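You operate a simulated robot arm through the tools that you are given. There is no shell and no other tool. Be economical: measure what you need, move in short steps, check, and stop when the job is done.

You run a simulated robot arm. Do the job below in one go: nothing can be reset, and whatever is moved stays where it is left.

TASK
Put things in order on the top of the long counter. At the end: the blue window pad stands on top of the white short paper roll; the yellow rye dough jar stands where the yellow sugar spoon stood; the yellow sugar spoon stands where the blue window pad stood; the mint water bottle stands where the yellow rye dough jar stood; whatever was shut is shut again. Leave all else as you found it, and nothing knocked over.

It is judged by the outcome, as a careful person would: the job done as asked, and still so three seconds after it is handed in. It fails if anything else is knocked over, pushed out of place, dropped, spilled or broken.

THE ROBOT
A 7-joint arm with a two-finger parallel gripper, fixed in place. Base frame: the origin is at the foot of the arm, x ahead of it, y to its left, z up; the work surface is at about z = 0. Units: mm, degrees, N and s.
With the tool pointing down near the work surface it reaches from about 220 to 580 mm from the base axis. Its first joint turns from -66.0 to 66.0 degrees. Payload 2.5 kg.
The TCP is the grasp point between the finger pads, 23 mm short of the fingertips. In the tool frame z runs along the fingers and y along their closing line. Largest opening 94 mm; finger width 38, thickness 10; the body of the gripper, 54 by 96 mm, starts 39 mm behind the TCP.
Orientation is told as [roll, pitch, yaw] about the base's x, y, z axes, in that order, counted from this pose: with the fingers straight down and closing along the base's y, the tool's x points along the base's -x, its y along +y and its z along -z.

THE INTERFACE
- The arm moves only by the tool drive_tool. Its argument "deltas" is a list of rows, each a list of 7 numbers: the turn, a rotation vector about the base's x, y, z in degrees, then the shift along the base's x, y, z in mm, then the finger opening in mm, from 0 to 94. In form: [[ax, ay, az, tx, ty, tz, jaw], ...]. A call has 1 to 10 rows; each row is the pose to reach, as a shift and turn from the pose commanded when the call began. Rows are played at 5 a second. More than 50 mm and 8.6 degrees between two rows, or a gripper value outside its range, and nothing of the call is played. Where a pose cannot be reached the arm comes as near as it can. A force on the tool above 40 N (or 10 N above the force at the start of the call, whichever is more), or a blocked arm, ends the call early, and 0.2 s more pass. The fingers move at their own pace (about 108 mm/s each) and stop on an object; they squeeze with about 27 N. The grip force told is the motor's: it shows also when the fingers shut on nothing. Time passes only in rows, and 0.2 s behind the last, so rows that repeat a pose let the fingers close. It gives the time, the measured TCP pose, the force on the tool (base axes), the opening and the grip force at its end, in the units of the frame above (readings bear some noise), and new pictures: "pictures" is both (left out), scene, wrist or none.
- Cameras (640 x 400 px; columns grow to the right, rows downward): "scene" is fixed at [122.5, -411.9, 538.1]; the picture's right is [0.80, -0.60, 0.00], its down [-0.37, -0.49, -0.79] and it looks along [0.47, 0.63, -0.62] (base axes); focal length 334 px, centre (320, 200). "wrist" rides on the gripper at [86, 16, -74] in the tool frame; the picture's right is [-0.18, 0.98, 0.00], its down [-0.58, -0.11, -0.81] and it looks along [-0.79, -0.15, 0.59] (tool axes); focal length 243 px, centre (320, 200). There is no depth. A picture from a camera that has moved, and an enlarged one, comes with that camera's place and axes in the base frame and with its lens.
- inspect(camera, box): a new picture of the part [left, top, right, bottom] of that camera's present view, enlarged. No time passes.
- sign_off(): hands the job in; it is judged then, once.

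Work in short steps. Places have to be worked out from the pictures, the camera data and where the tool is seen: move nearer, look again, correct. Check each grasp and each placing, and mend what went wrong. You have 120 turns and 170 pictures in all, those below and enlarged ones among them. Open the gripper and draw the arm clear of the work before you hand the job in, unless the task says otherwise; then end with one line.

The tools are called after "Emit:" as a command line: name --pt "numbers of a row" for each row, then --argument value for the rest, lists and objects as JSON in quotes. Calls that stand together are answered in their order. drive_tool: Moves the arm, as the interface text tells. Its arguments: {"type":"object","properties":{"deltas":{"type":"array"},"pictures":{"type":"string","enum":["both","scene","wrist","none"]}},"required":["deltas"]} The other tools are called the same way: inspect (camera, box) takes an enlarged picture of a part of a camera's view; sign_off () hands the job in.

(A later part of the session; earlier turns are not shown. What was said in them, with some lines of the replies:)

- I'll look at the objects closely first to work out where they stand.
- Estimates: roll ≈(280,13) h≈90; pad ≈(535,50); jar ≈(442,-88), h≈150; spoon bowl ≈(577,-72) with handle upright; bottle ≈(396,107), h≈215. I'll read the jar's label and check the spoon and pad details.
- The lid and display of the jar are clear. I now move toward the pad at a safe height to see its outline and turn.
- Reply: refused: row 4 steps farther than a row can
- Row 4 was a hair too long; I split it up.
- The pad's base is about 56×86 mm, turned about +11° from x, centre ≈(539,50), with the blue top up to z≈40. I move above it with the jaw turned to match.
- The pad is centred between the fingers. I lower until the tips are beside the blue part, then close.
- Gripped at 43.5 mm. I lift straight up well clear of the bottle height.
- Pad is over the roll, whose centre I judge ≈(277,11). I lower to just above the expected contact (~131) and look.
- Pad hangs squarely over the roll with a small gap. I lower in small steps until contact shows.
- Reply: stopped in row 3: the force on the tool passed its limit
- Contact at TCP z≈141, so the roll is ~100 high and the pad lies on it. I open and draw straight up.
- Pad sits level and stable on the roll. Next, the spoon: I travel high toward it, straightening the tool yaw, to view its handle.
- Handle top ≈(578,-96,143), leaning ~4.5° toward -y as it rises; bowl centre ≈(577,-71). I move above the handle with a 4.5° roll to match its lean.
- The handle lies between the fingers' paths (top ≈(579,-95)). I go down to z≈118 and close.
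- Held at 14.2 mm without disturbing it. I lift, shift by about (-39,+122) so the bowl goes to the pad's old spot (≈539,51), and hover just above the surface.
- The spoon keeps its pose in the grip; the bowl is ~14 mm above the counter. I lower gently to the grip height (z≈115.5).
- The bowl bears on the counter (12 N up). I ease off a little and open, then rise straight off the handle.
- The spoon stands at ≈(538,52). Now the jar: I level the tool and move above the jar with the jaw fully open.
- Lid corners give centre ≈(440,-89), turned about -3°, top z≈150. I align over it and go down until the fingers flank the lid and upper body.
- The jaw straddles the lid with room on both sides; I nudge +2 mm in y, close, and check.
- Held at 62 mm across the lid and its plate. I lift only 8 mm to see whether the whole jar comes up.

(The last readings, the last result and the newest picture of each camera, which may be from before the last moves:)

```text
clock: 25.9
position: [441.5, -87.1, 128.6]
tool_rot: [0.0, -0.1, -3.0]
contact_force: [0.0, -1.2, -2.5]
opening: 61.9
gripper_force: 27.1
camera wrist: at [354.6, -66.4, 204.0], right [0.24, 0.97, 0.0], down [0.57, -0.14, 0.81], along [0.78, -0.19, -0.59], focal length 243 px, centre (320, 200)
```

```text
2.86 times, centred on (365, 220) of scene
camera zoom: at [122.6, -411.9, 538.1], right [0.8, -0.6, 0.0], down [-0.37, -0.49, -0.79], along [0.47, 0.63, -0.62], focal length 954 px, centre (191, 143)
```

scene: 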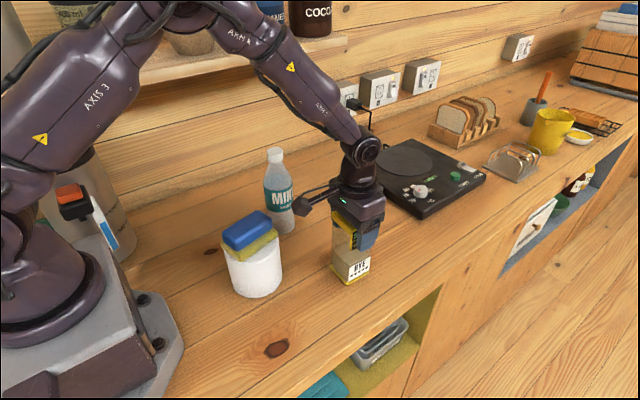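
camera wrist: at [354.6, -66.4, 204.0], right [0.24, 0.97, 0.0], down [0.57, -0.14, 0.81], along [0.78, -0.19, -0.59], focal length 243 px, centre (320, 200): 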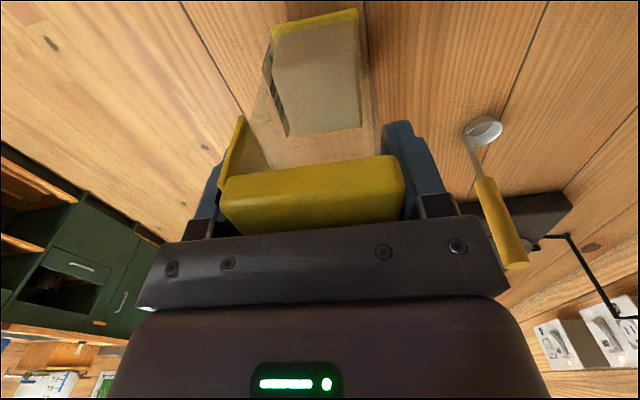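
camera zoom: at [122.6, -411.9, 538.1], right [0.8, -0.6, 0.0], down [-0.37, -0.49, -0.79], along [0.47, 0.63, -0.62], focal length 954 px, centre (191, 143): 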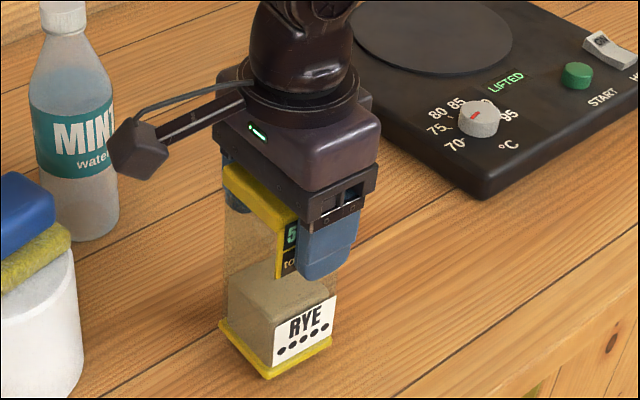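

The whole jar rises together. I lift it 45 mm and carry it to the spoon's old spot (≈577,-75), stopping a bit above the surface.

Emit:
drive_tool --pt "0 0 0 0 0 30 45" --pt "0 0 0 20 2 40 45" --pt "0 0 0 50 5 40 45" --pt "0 0 0 80 8 40 45" --pt "0 0 0 110 11 40 45" --pt "0 0 0 130 12 40 45" --pt "0 0 0 136 12.5 25 45" --pt "0 0 0 136 12.5 6 45" --pt "0 0 0 136 12.5 6 45"

Emit:
inspect --camera "scene" --box '[340, 110, 460, 250]'

```text
clock: 27.9
position: [578.4, -75.8, 134.6]
tool_rot: [0.1, 0.0, -3.0]
contact_force: [-0.2, -0.4, -4.1]
opening: 61.7
gripper_force: 27.0
camera wrist: at [491.2, -54.9, 210.5], right [0.24, 0.97, 0.0], down [0.57, -0.14, 0.81], along [0.78, -0.19, -0.59], focal length 243 px, centre (320, 200)
```

scene: 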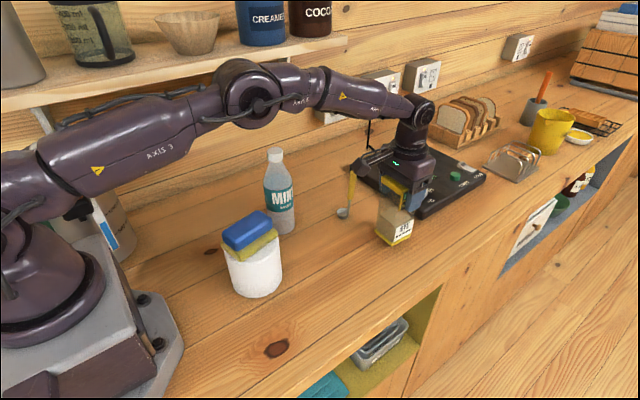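
wrist: 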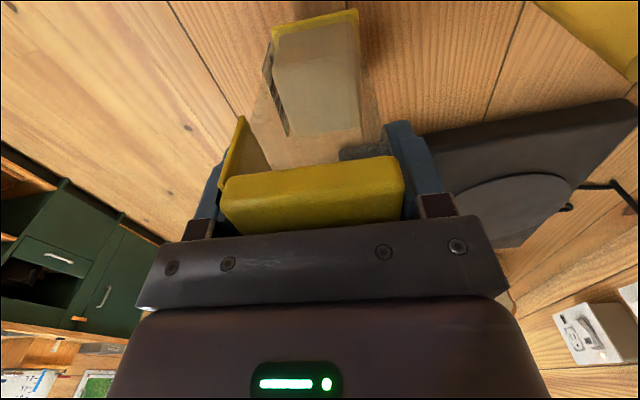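

```text
2.86 times, centred on (400, 180) of scene
camera zoom: at [122.6, -411.9, 538.1], right [0.8, -0.6, 0.0], down [-0.37, -0.49, -0.79], along [0.47, 0.63, -0.62], focal length 954 px, centre (91, 257)
```

zoom: 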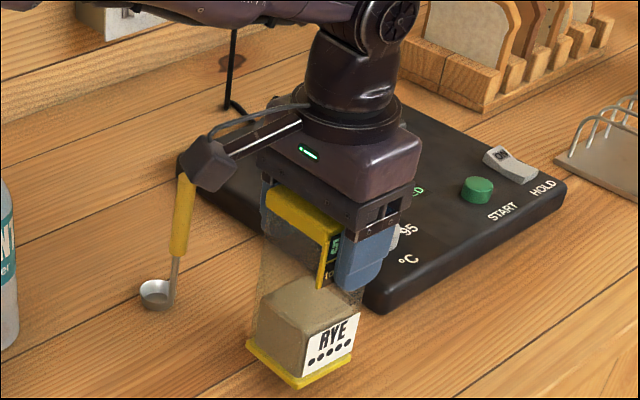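

Jar hangs about 15 mm above the spot, clear of the spoon. I lower it to contact.

Emit:
drive_tool --pt "0 0 0 0 0 -7 45" --pt "0 0 0 0 0 -11 45" --pt "0 0 0 0 0 -13 45" --pt "0 0 0 0 0 -14.5 45" --pt "0 0 0 0 0 -15.5 45" --pt "0 0 0 0 0 -15.5 45" --pictures "none"

Emit:
inspect --camera "scene" --box '[340, 110, 460, 250]'

```text
clock: 29.3
position: [576.9, -75.9, 120.1]
tool_rot: [0.1, -0.1, -3.0]
contact_force: [-1.5, -0.2, 1.3]
opening: 61.9
gripper_force: 27.0
```

```text
2.86 times, centred on (400, 180) of scene
camera zoom: at [122.5, -411.9, 538.1], right [0.8, -0.6, 0.0], down [-0.37, -0.49, -0.79], along [0.47, 0.63, -0.62], focal length 954 px, centre (91, 257)
```

zoom: 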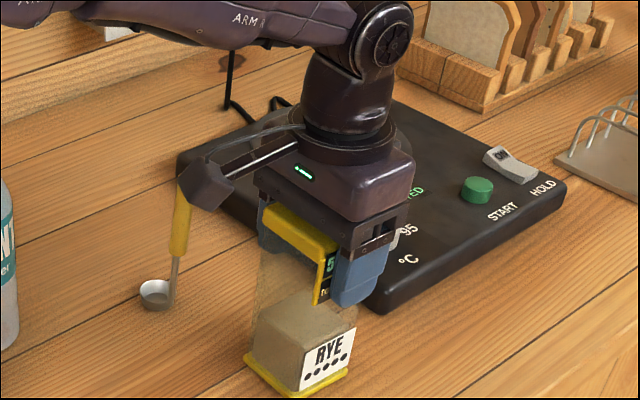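

The load has passed to the counter. I open fully and rise straight up.

Emit:
drive_tool --pt "0 0 0 0 0 0 70" --pt "0 0 0 0 0 0 94" --pt "0 0 0 0 0 0 94" --pt "0 0 0 0 0 30 94" --pt "0 0 0 0 0 70 94" --pt "0 0 0 -15 0 110 94" --pt "0 0 0 -40 10 145 94" --pt "0 0 0 -80 25 165 94"

Emit:
inspect --camera "scene" --box '[330, 110, 450, 250]'

```text
clock: 31.1
position: [495.7, -49.2, 283.0]
tool_rot: [-0.1, 0.0, -3.1]
contact_force: [0.5, -0.4, -0.2]
opening: 93.8
gripper_force: 0.0
camera wrist: at [409.9, -27.0, 358.0], right [0.23, 0.97, 0.0], down [0.57, -0.14, 0.81], along [0.78, -0.19, -0.59], focal length 243 px, centre (320, 200)
```

scene: 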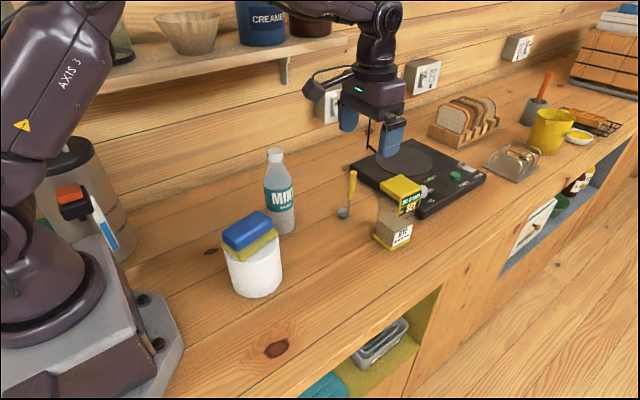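
wrist: 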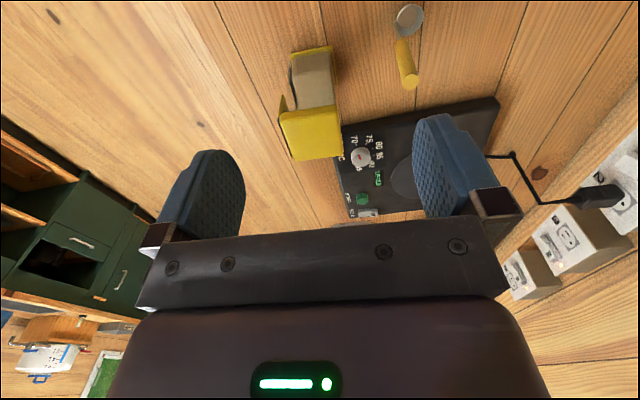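

```text
2.86 times, centred on (390, 180) of scene
camera zoom: at [122.6, -411.9, 538.1], right [0.8, -0.6, 0.0], down [-0.37, -0.49, -0.79], along [0.47, 0.63, -0.62], focal length 954 px, centre (120, 257)
```

zoom: 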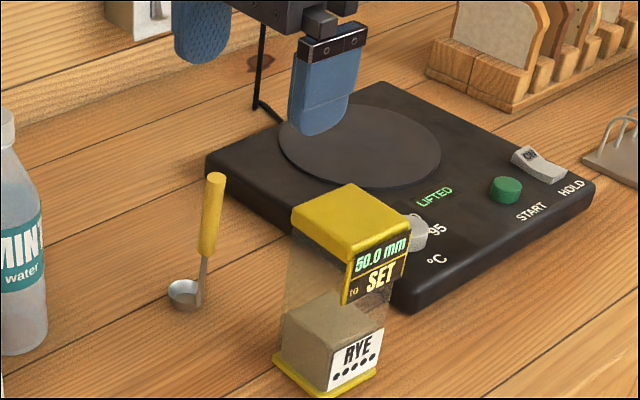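

Jar stands at ≈(577,-74), as wanted. Now the bottle: I move to just short of and above its cap for a close look.

Emit:
drive_tool --pt "0 0 3 -25 30 5 94" --pt "0 0 3 -50 60 5 94" --pt "0 0 3 -75 95 5 94" --pt "0 0 3 -100 130 5 94" --pt "0 0 3 -125 152 5 94" --pt "0 0 3 -135 152 0 94" --pt "0 0 3 -135 152 0 94"

Emit:
inspect --camera "wrist" --box '[200, 0, 440, 200]'

Emit:
inspect --camera "scene" --box '[240, 130, 330, 250]'

```text
clock: 32.7
position: [362.7, 101.2, 282.1]
tool_rot: [0.1, 0.1, 0.1]
contact_force: [0.0, -0.2, -0.5]
opening: 94.3
gripper_force: 0.0
camera wrist: at [276.0, 117.7, 357.3], right [0.18, 0.98, 0.0], down [0.58, -0.11, 0.81], along [0.79, -0.15, -0.59], focal length 243 px, centre (320, 200)
```

scene: 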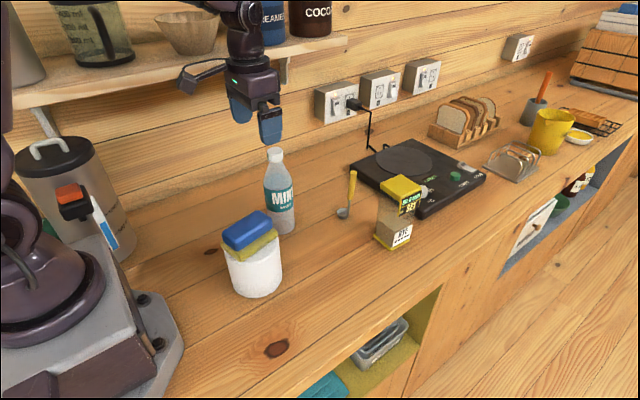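
wrist: 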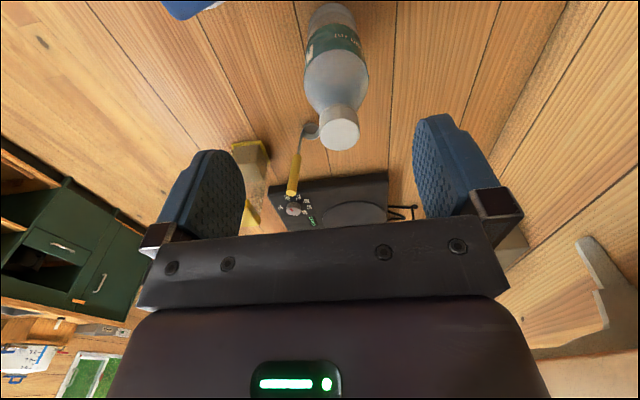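

```text
2.00 times, centred on (320, 100) of wrist
camera zoom: at [276.0, 117.7, 357.3], right [0.18, 0.98, 0.0], down [0.58, -0.11, 0.81], along [0.79, -0.15, -0.59], focal length 485 px, centre (320, 400)
```

zoom: 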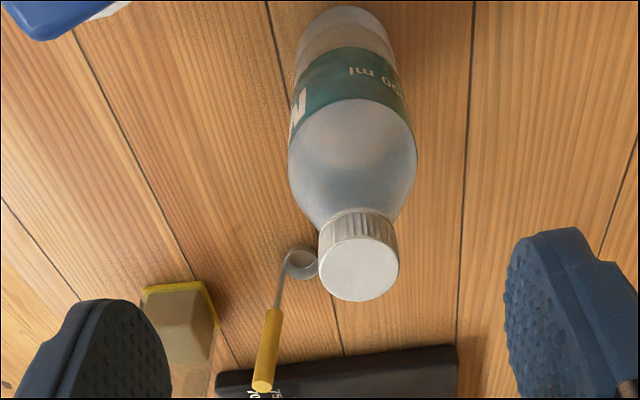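

```text
3.33 times, centred on (285, 190) of scene
camera zoom: at [122.5, -411.9, 538.1], right [0.8, -0.6, 0.0], down [-0.37, -0.49, -0.79], along [0.47, 0.63, -0.62], focal length 1113 px, centre (437, 233)
```

zoom: 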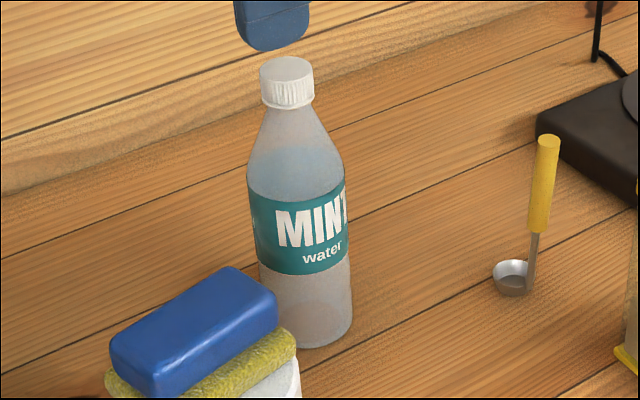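

Cap top triangulates to ≈(398,110,203), diameter ~31, height ~22. I align over it and lower so the fingers flank the cap only, then close.

Emit:
drive_tool --pt "0 0 0 18 4 -5 80" --pt "0 0 0 35.5 8.5 -15 70" --pt "0 0 0 35.5 8.5 -50 60" --pt "0 0 0 35.5 8.5 -75 60" --pt "0 0 0 35.5 8.5 -77 60" --pt "0 0 0 35.5 8.5 -77 60"

Emit:
inspect --camera "wrist" --box '[200, 0, 440, 240]'

Emit:
inspect --camera "scene" --box '[220, 100, 330, 250]'

```text
clock: 34.1
position: [397.7, 110.7, 206.7]
tool_rot: [0.2, 0.0, 0.0]
contact_force: [0.2, -0.5, -0.4]
opening: 60.0
gripper_force: 0.0
camera wrist: at [311.1, 126.6, 281.1], right [0.18, 0.98, 0.0], down [0.58, -0.11, 0.81], along [0.79, -0.15, -0.59], focal length 243 px, centre (320, 200)
```

scene: 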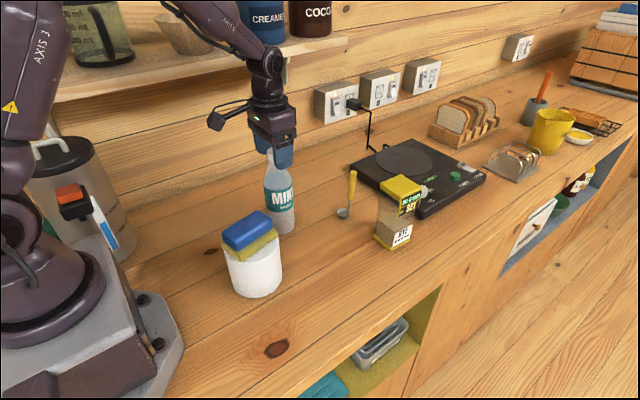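
wrist: 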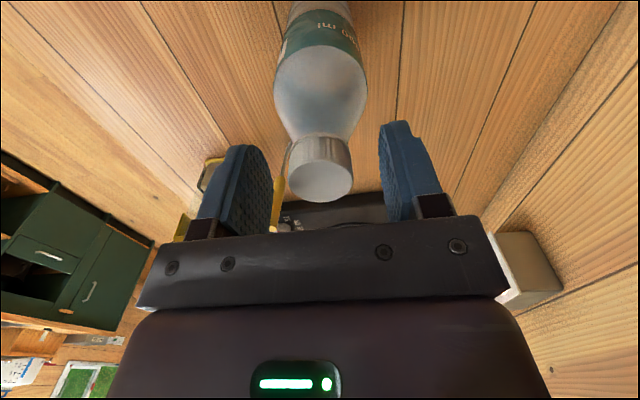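

```text
1.67 times, centred on (320, 120) of wrist
camera zoom: at [311.1, 126.6, 281.1], right [0.18, 0.98, 0.0], down [0.58, -0.11, 0.81], along [0.79, -0.15, -0.59], focal length 404 px, centre (320, 333)
```

zoom: 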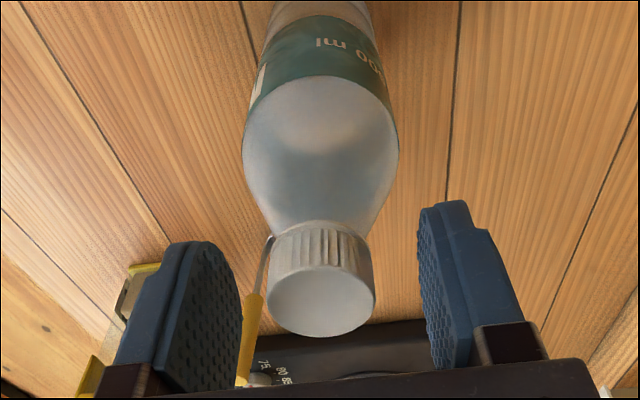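

```text
2.67 times, centred on (275, 175) of scene
camera zoom: at [122.5, -411.9, 538.1], right [0.8, -0.6, 0.0], down [-0.37, -0.49, -0.79], along [0.47, 0.63, -0.62], focal length 891 px, centre (440, 267)
```

zoom: 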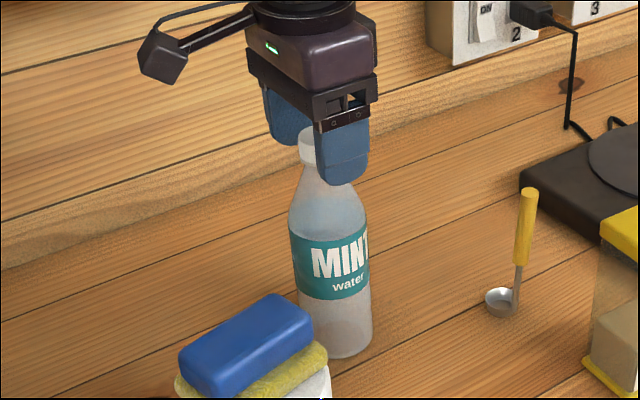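

The cap is centred ≈(399,110) between the fingers. I drop 3 mm more, close, then lift slightly to test the hold.

Emit:
drive_tool --pt "0 0 0 1 -0.5 -3 60" --pt "0 0 0 1 -0.5 -3 45" --pt "0 0 0 1 -0.5 -3 30" --pt "0 0 0 1 -0.5 -3 15" --pt "0 0 0 1 -0.5 -3 15" --pt "0 0 0 1 -0.5 -3 15" --pictures "none"

Emit:
drive_tool --pt "0 0 0 0 0 3 15" --pt "0 0 0 0 0 8 15" --pt "0 0 0 0 0 12 15" --pt "0 0 0 0 0 12 15" --pictures "wrist"

Emit:
inspect --camera "scene" --box '[220, 100, 330, 250]'

```text
clock: 35.5
position: [399.0, 110.0, 203.5]
tool_rot: [0.2, 0.1, -0.1]
contact_force: [0.9, 0.3, -0.1]
opening: 29.5
gripper_force: 27.1
```

```text
clock: 36.5
position: [399.6, 110.5, 216.3]
tool_rot: [0.1, 0.0, 0.0]
contact_force: [-0.1, 0.8, -5.3]
opening: 29.3
gripper_force: 27.3
camera wrist: at [312.4, 126.8, 291.2], right [0.18, 0.98, 0.0], down [0.58, -0.11, 0.81], along [0.79, -0.15, -0.59], focal length 243 px, centre (320, 200)
```

wrist: 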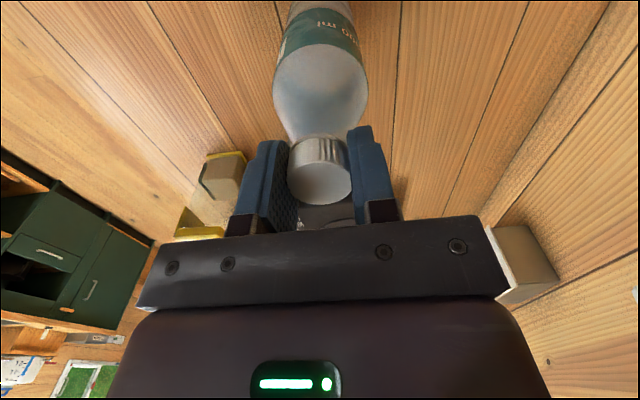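

```text
2.67 times, centred on (275, 175) of scene
camera zoom: at [122.6, -411.9, 538.1], right [0.8, -0.6, 0.0], down [-0.37, -0.49, -0.79], along [0.47, 0.63, -0.62], focal length 891 px, centre (440, 267)
```

zoom: 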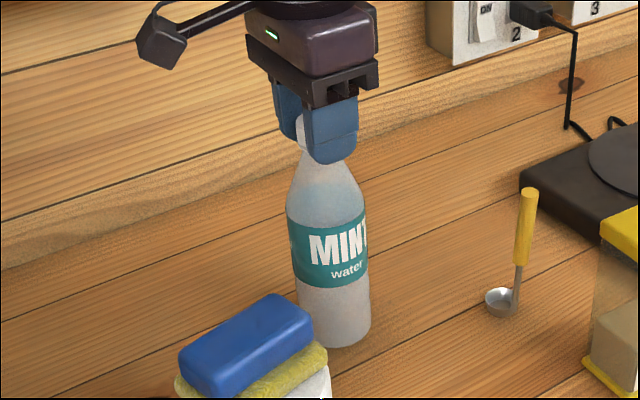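

The whole bottle rises, firmly held (≈5 N). I carry it smoothly at low lift, between the roll and the spoon, to the jar's old spot (≈441.5,-88.5).

Emit:
drive_tool --pt "0 0 0 0 -5 15 15" --pt "0 0 0 4 -20 25 15" --pt "0 0 0 9 -42 25 15" --pt "0 0 0 14 -67 25 15" --pt "0 0 0 20 -94 25 15" --pt "0 0 0 26 -121 25 15" --pt "0 0 0 31 -147 25 15" --pt "0 0 0 36 -170 25 15" --pt "0 0 0 40 -188 25 15" --pt "0 0 0 42 -198.5 20 15" --pictures "none"

Emit:
drive_tool --pt "0 0 0 0 0 -10 15" --pt "0 0 0 0 0 -22 15" --pt "0 0 0 0 0 -22 15" --pt "0 0 0 0 0 -22 15"

Emit:
inspect --camera "scene" --box '[300, 140, 430, 300]'

```text
clock: 38.7
position: [440.7, -90.2, 236.2]
tool_rot: [0.1, 0.1, 0.0]
contact_force: [0.9, -1.1, -5.1]
opening: 29.3
gripper_force: 27.0
```

```text
clock: 39.7
position: [441.7, -88.7, 215.3]
tool_rot: [0.0, 0.1, 0.0]
contact_force: [-1.1, 0.3, -5.3]
opening: 29.3
gripper_force: 27.0
camera wrist: at [354.3, -72.3, 289.3], right [0.18, 0.98, 0.0], down [0.58, -0.11, 0.81], along [0.79, -0.15, -0.59], focal length 243 px, centre (320, 200)
```

scene: 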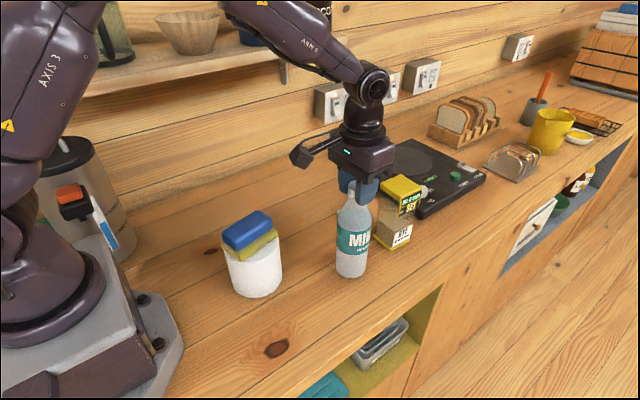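
wrist: 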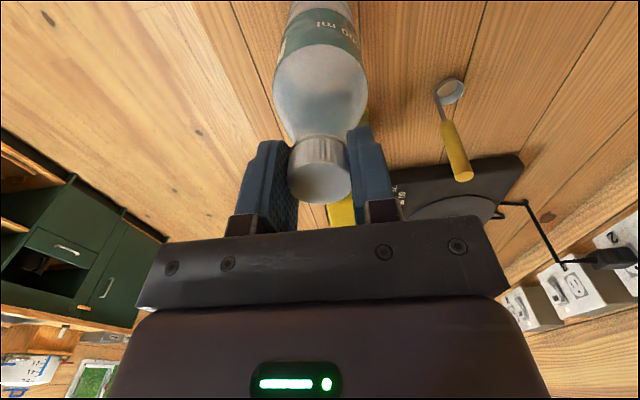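

```text
2.50 times, centred on (365, 220) of scene
camera zoom: at [122.6, -411.9, 538.1], right [0.8, -0.6, 0.0], down [-0.37, -0.49, -0.79], along [0.47, 0.63, -0.62], focal length 835 px, centre (208, 150)
```

zoom: 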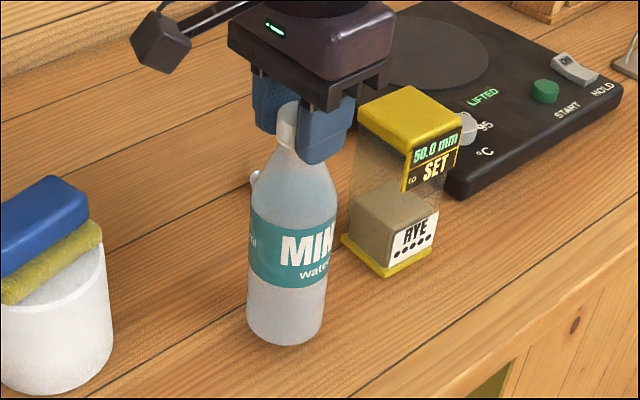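

The bottle hangs plumb ~12 mm above the spot. I lower it to touch down at z≈203.5.

Emit:
drive_tool --pt "0 0 0 0 0 -5 15" --pt "0 0 0 0 0 -9 15" --pt "0 0 0 0 0 -11 15" --pt "0 0 0 0 0 -12 15" --pt "0 0 0 0 0 -12.5 15" --pt "0 0 0 0 0 -12.5 15" --pictures "none"

Emit:
inspect --camera "scene" --box '[300, 140, 430, 300]'

```text
clock: 41.1
position: [441.9, -88.1, 204.0]
tool_rot: [0.1, -0.3, 0.0]
contact_force: [-5.8, 3.2, 19.6]
opening: 29.2
gripper_force: 27.0
```

```text
2.50 times, centred on (365, 220) of scene
camera zoom: at [122.5, -411.8, 538.2], right [0.8, -0.6, 0.0], down [-0.37, -0.49, -0.79], along [0.47, 0.63, -0.62], focal length 835 px, centre (208, 150)
```

zoom: 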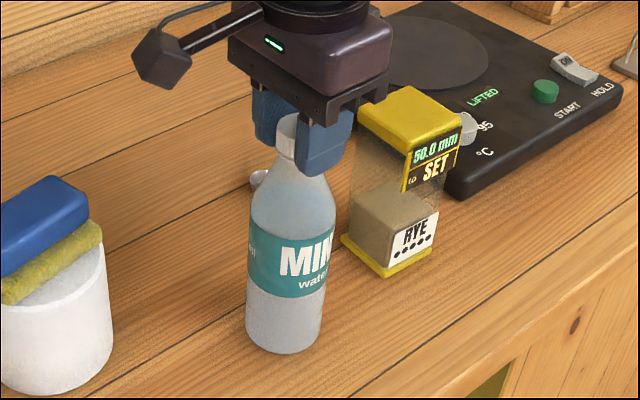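

The bottle is pressing on the counter (≈20 N). I ease up 1 mm, open gently, and rise straight off the cap.

Emit:
drive_tool --pt "0 0 0 0 0 1 15" --pt "0 0 0 0 0 1 34" --pt "0 0 0 0 0 1 60" --pt "0 0 0 0 0 1 70" --pt "0 0 0 0 0 25 70" --pt "0 0 0 0 0 65 70" --pt "0 0 0 0 0 100 70" --pt "0 0 0 -30 10 125 70" --pt "0 0 0 -70 25 130 70" --pt "0 0 0 -110 40 130 70"

Emit:
inspect --camera "scene" --box '[210, 140, 430, 310]'

```text
clock: 43.3
position: [327.7, -48.7, 331.7]
tool_rot: [0.0, -0.1, -0.1]
contact_force: [-0.3, 0.4, 0.5]
opening: 70.2
gripper_force: 0.1
camera wrist: at [240.6, -32.4, 406.5], right [0.18, 0.98, 0.0], down [0.58, -0.11, 0.81], along [0.79, -0.15, -0.59], focal length 243 px, centre (320, 200)
```

scene: 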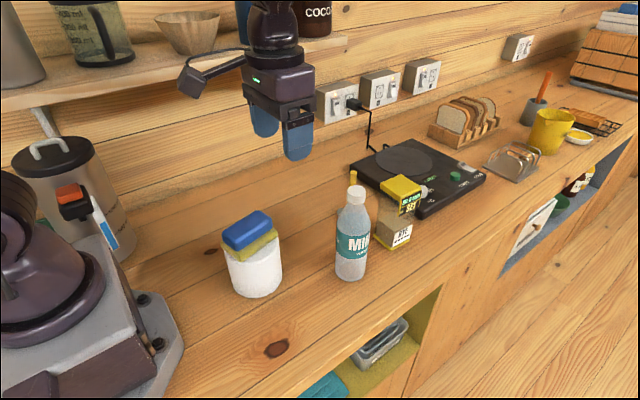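
wrist: 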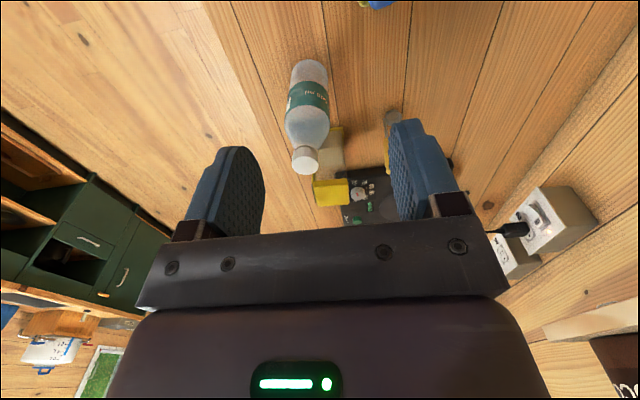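

```text
2.35 times, centred on (320, 225) of scene
camera zoom: at [122.6, -411.9, 538.1], right [0.8, -0.6, 0.0], down [-0.37, -0.49, -0.79], along [0.47, 0.63, -0.62], focal length 786 px, centre (320, 141)
```

zoom: 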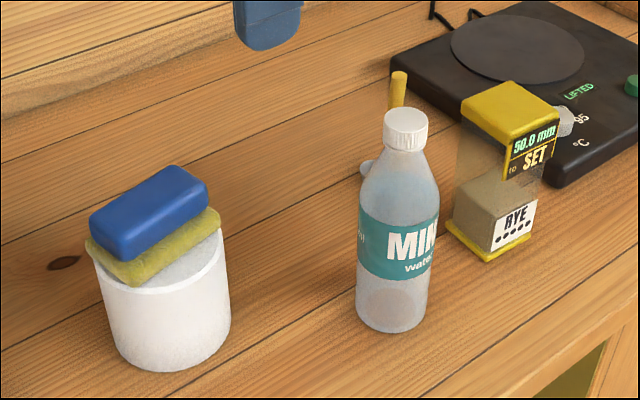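

Everything stands as asked: the pad is level on the roll, the jar, spoon and bottle are upright in their new places, and the arm is clear with the gripper open. I hand the job in.

Emit:
sign_off

```text
The job is handed in.
```

The job is done and handed in: the blue pad is on the white roll, about 10 mm off centre but level. The rye jar is where the spoon stood, the spoon where the pad stood, and the mint bottle where the jar stood. Nothing was knocked over, and I opened nothing that needed shutting again.
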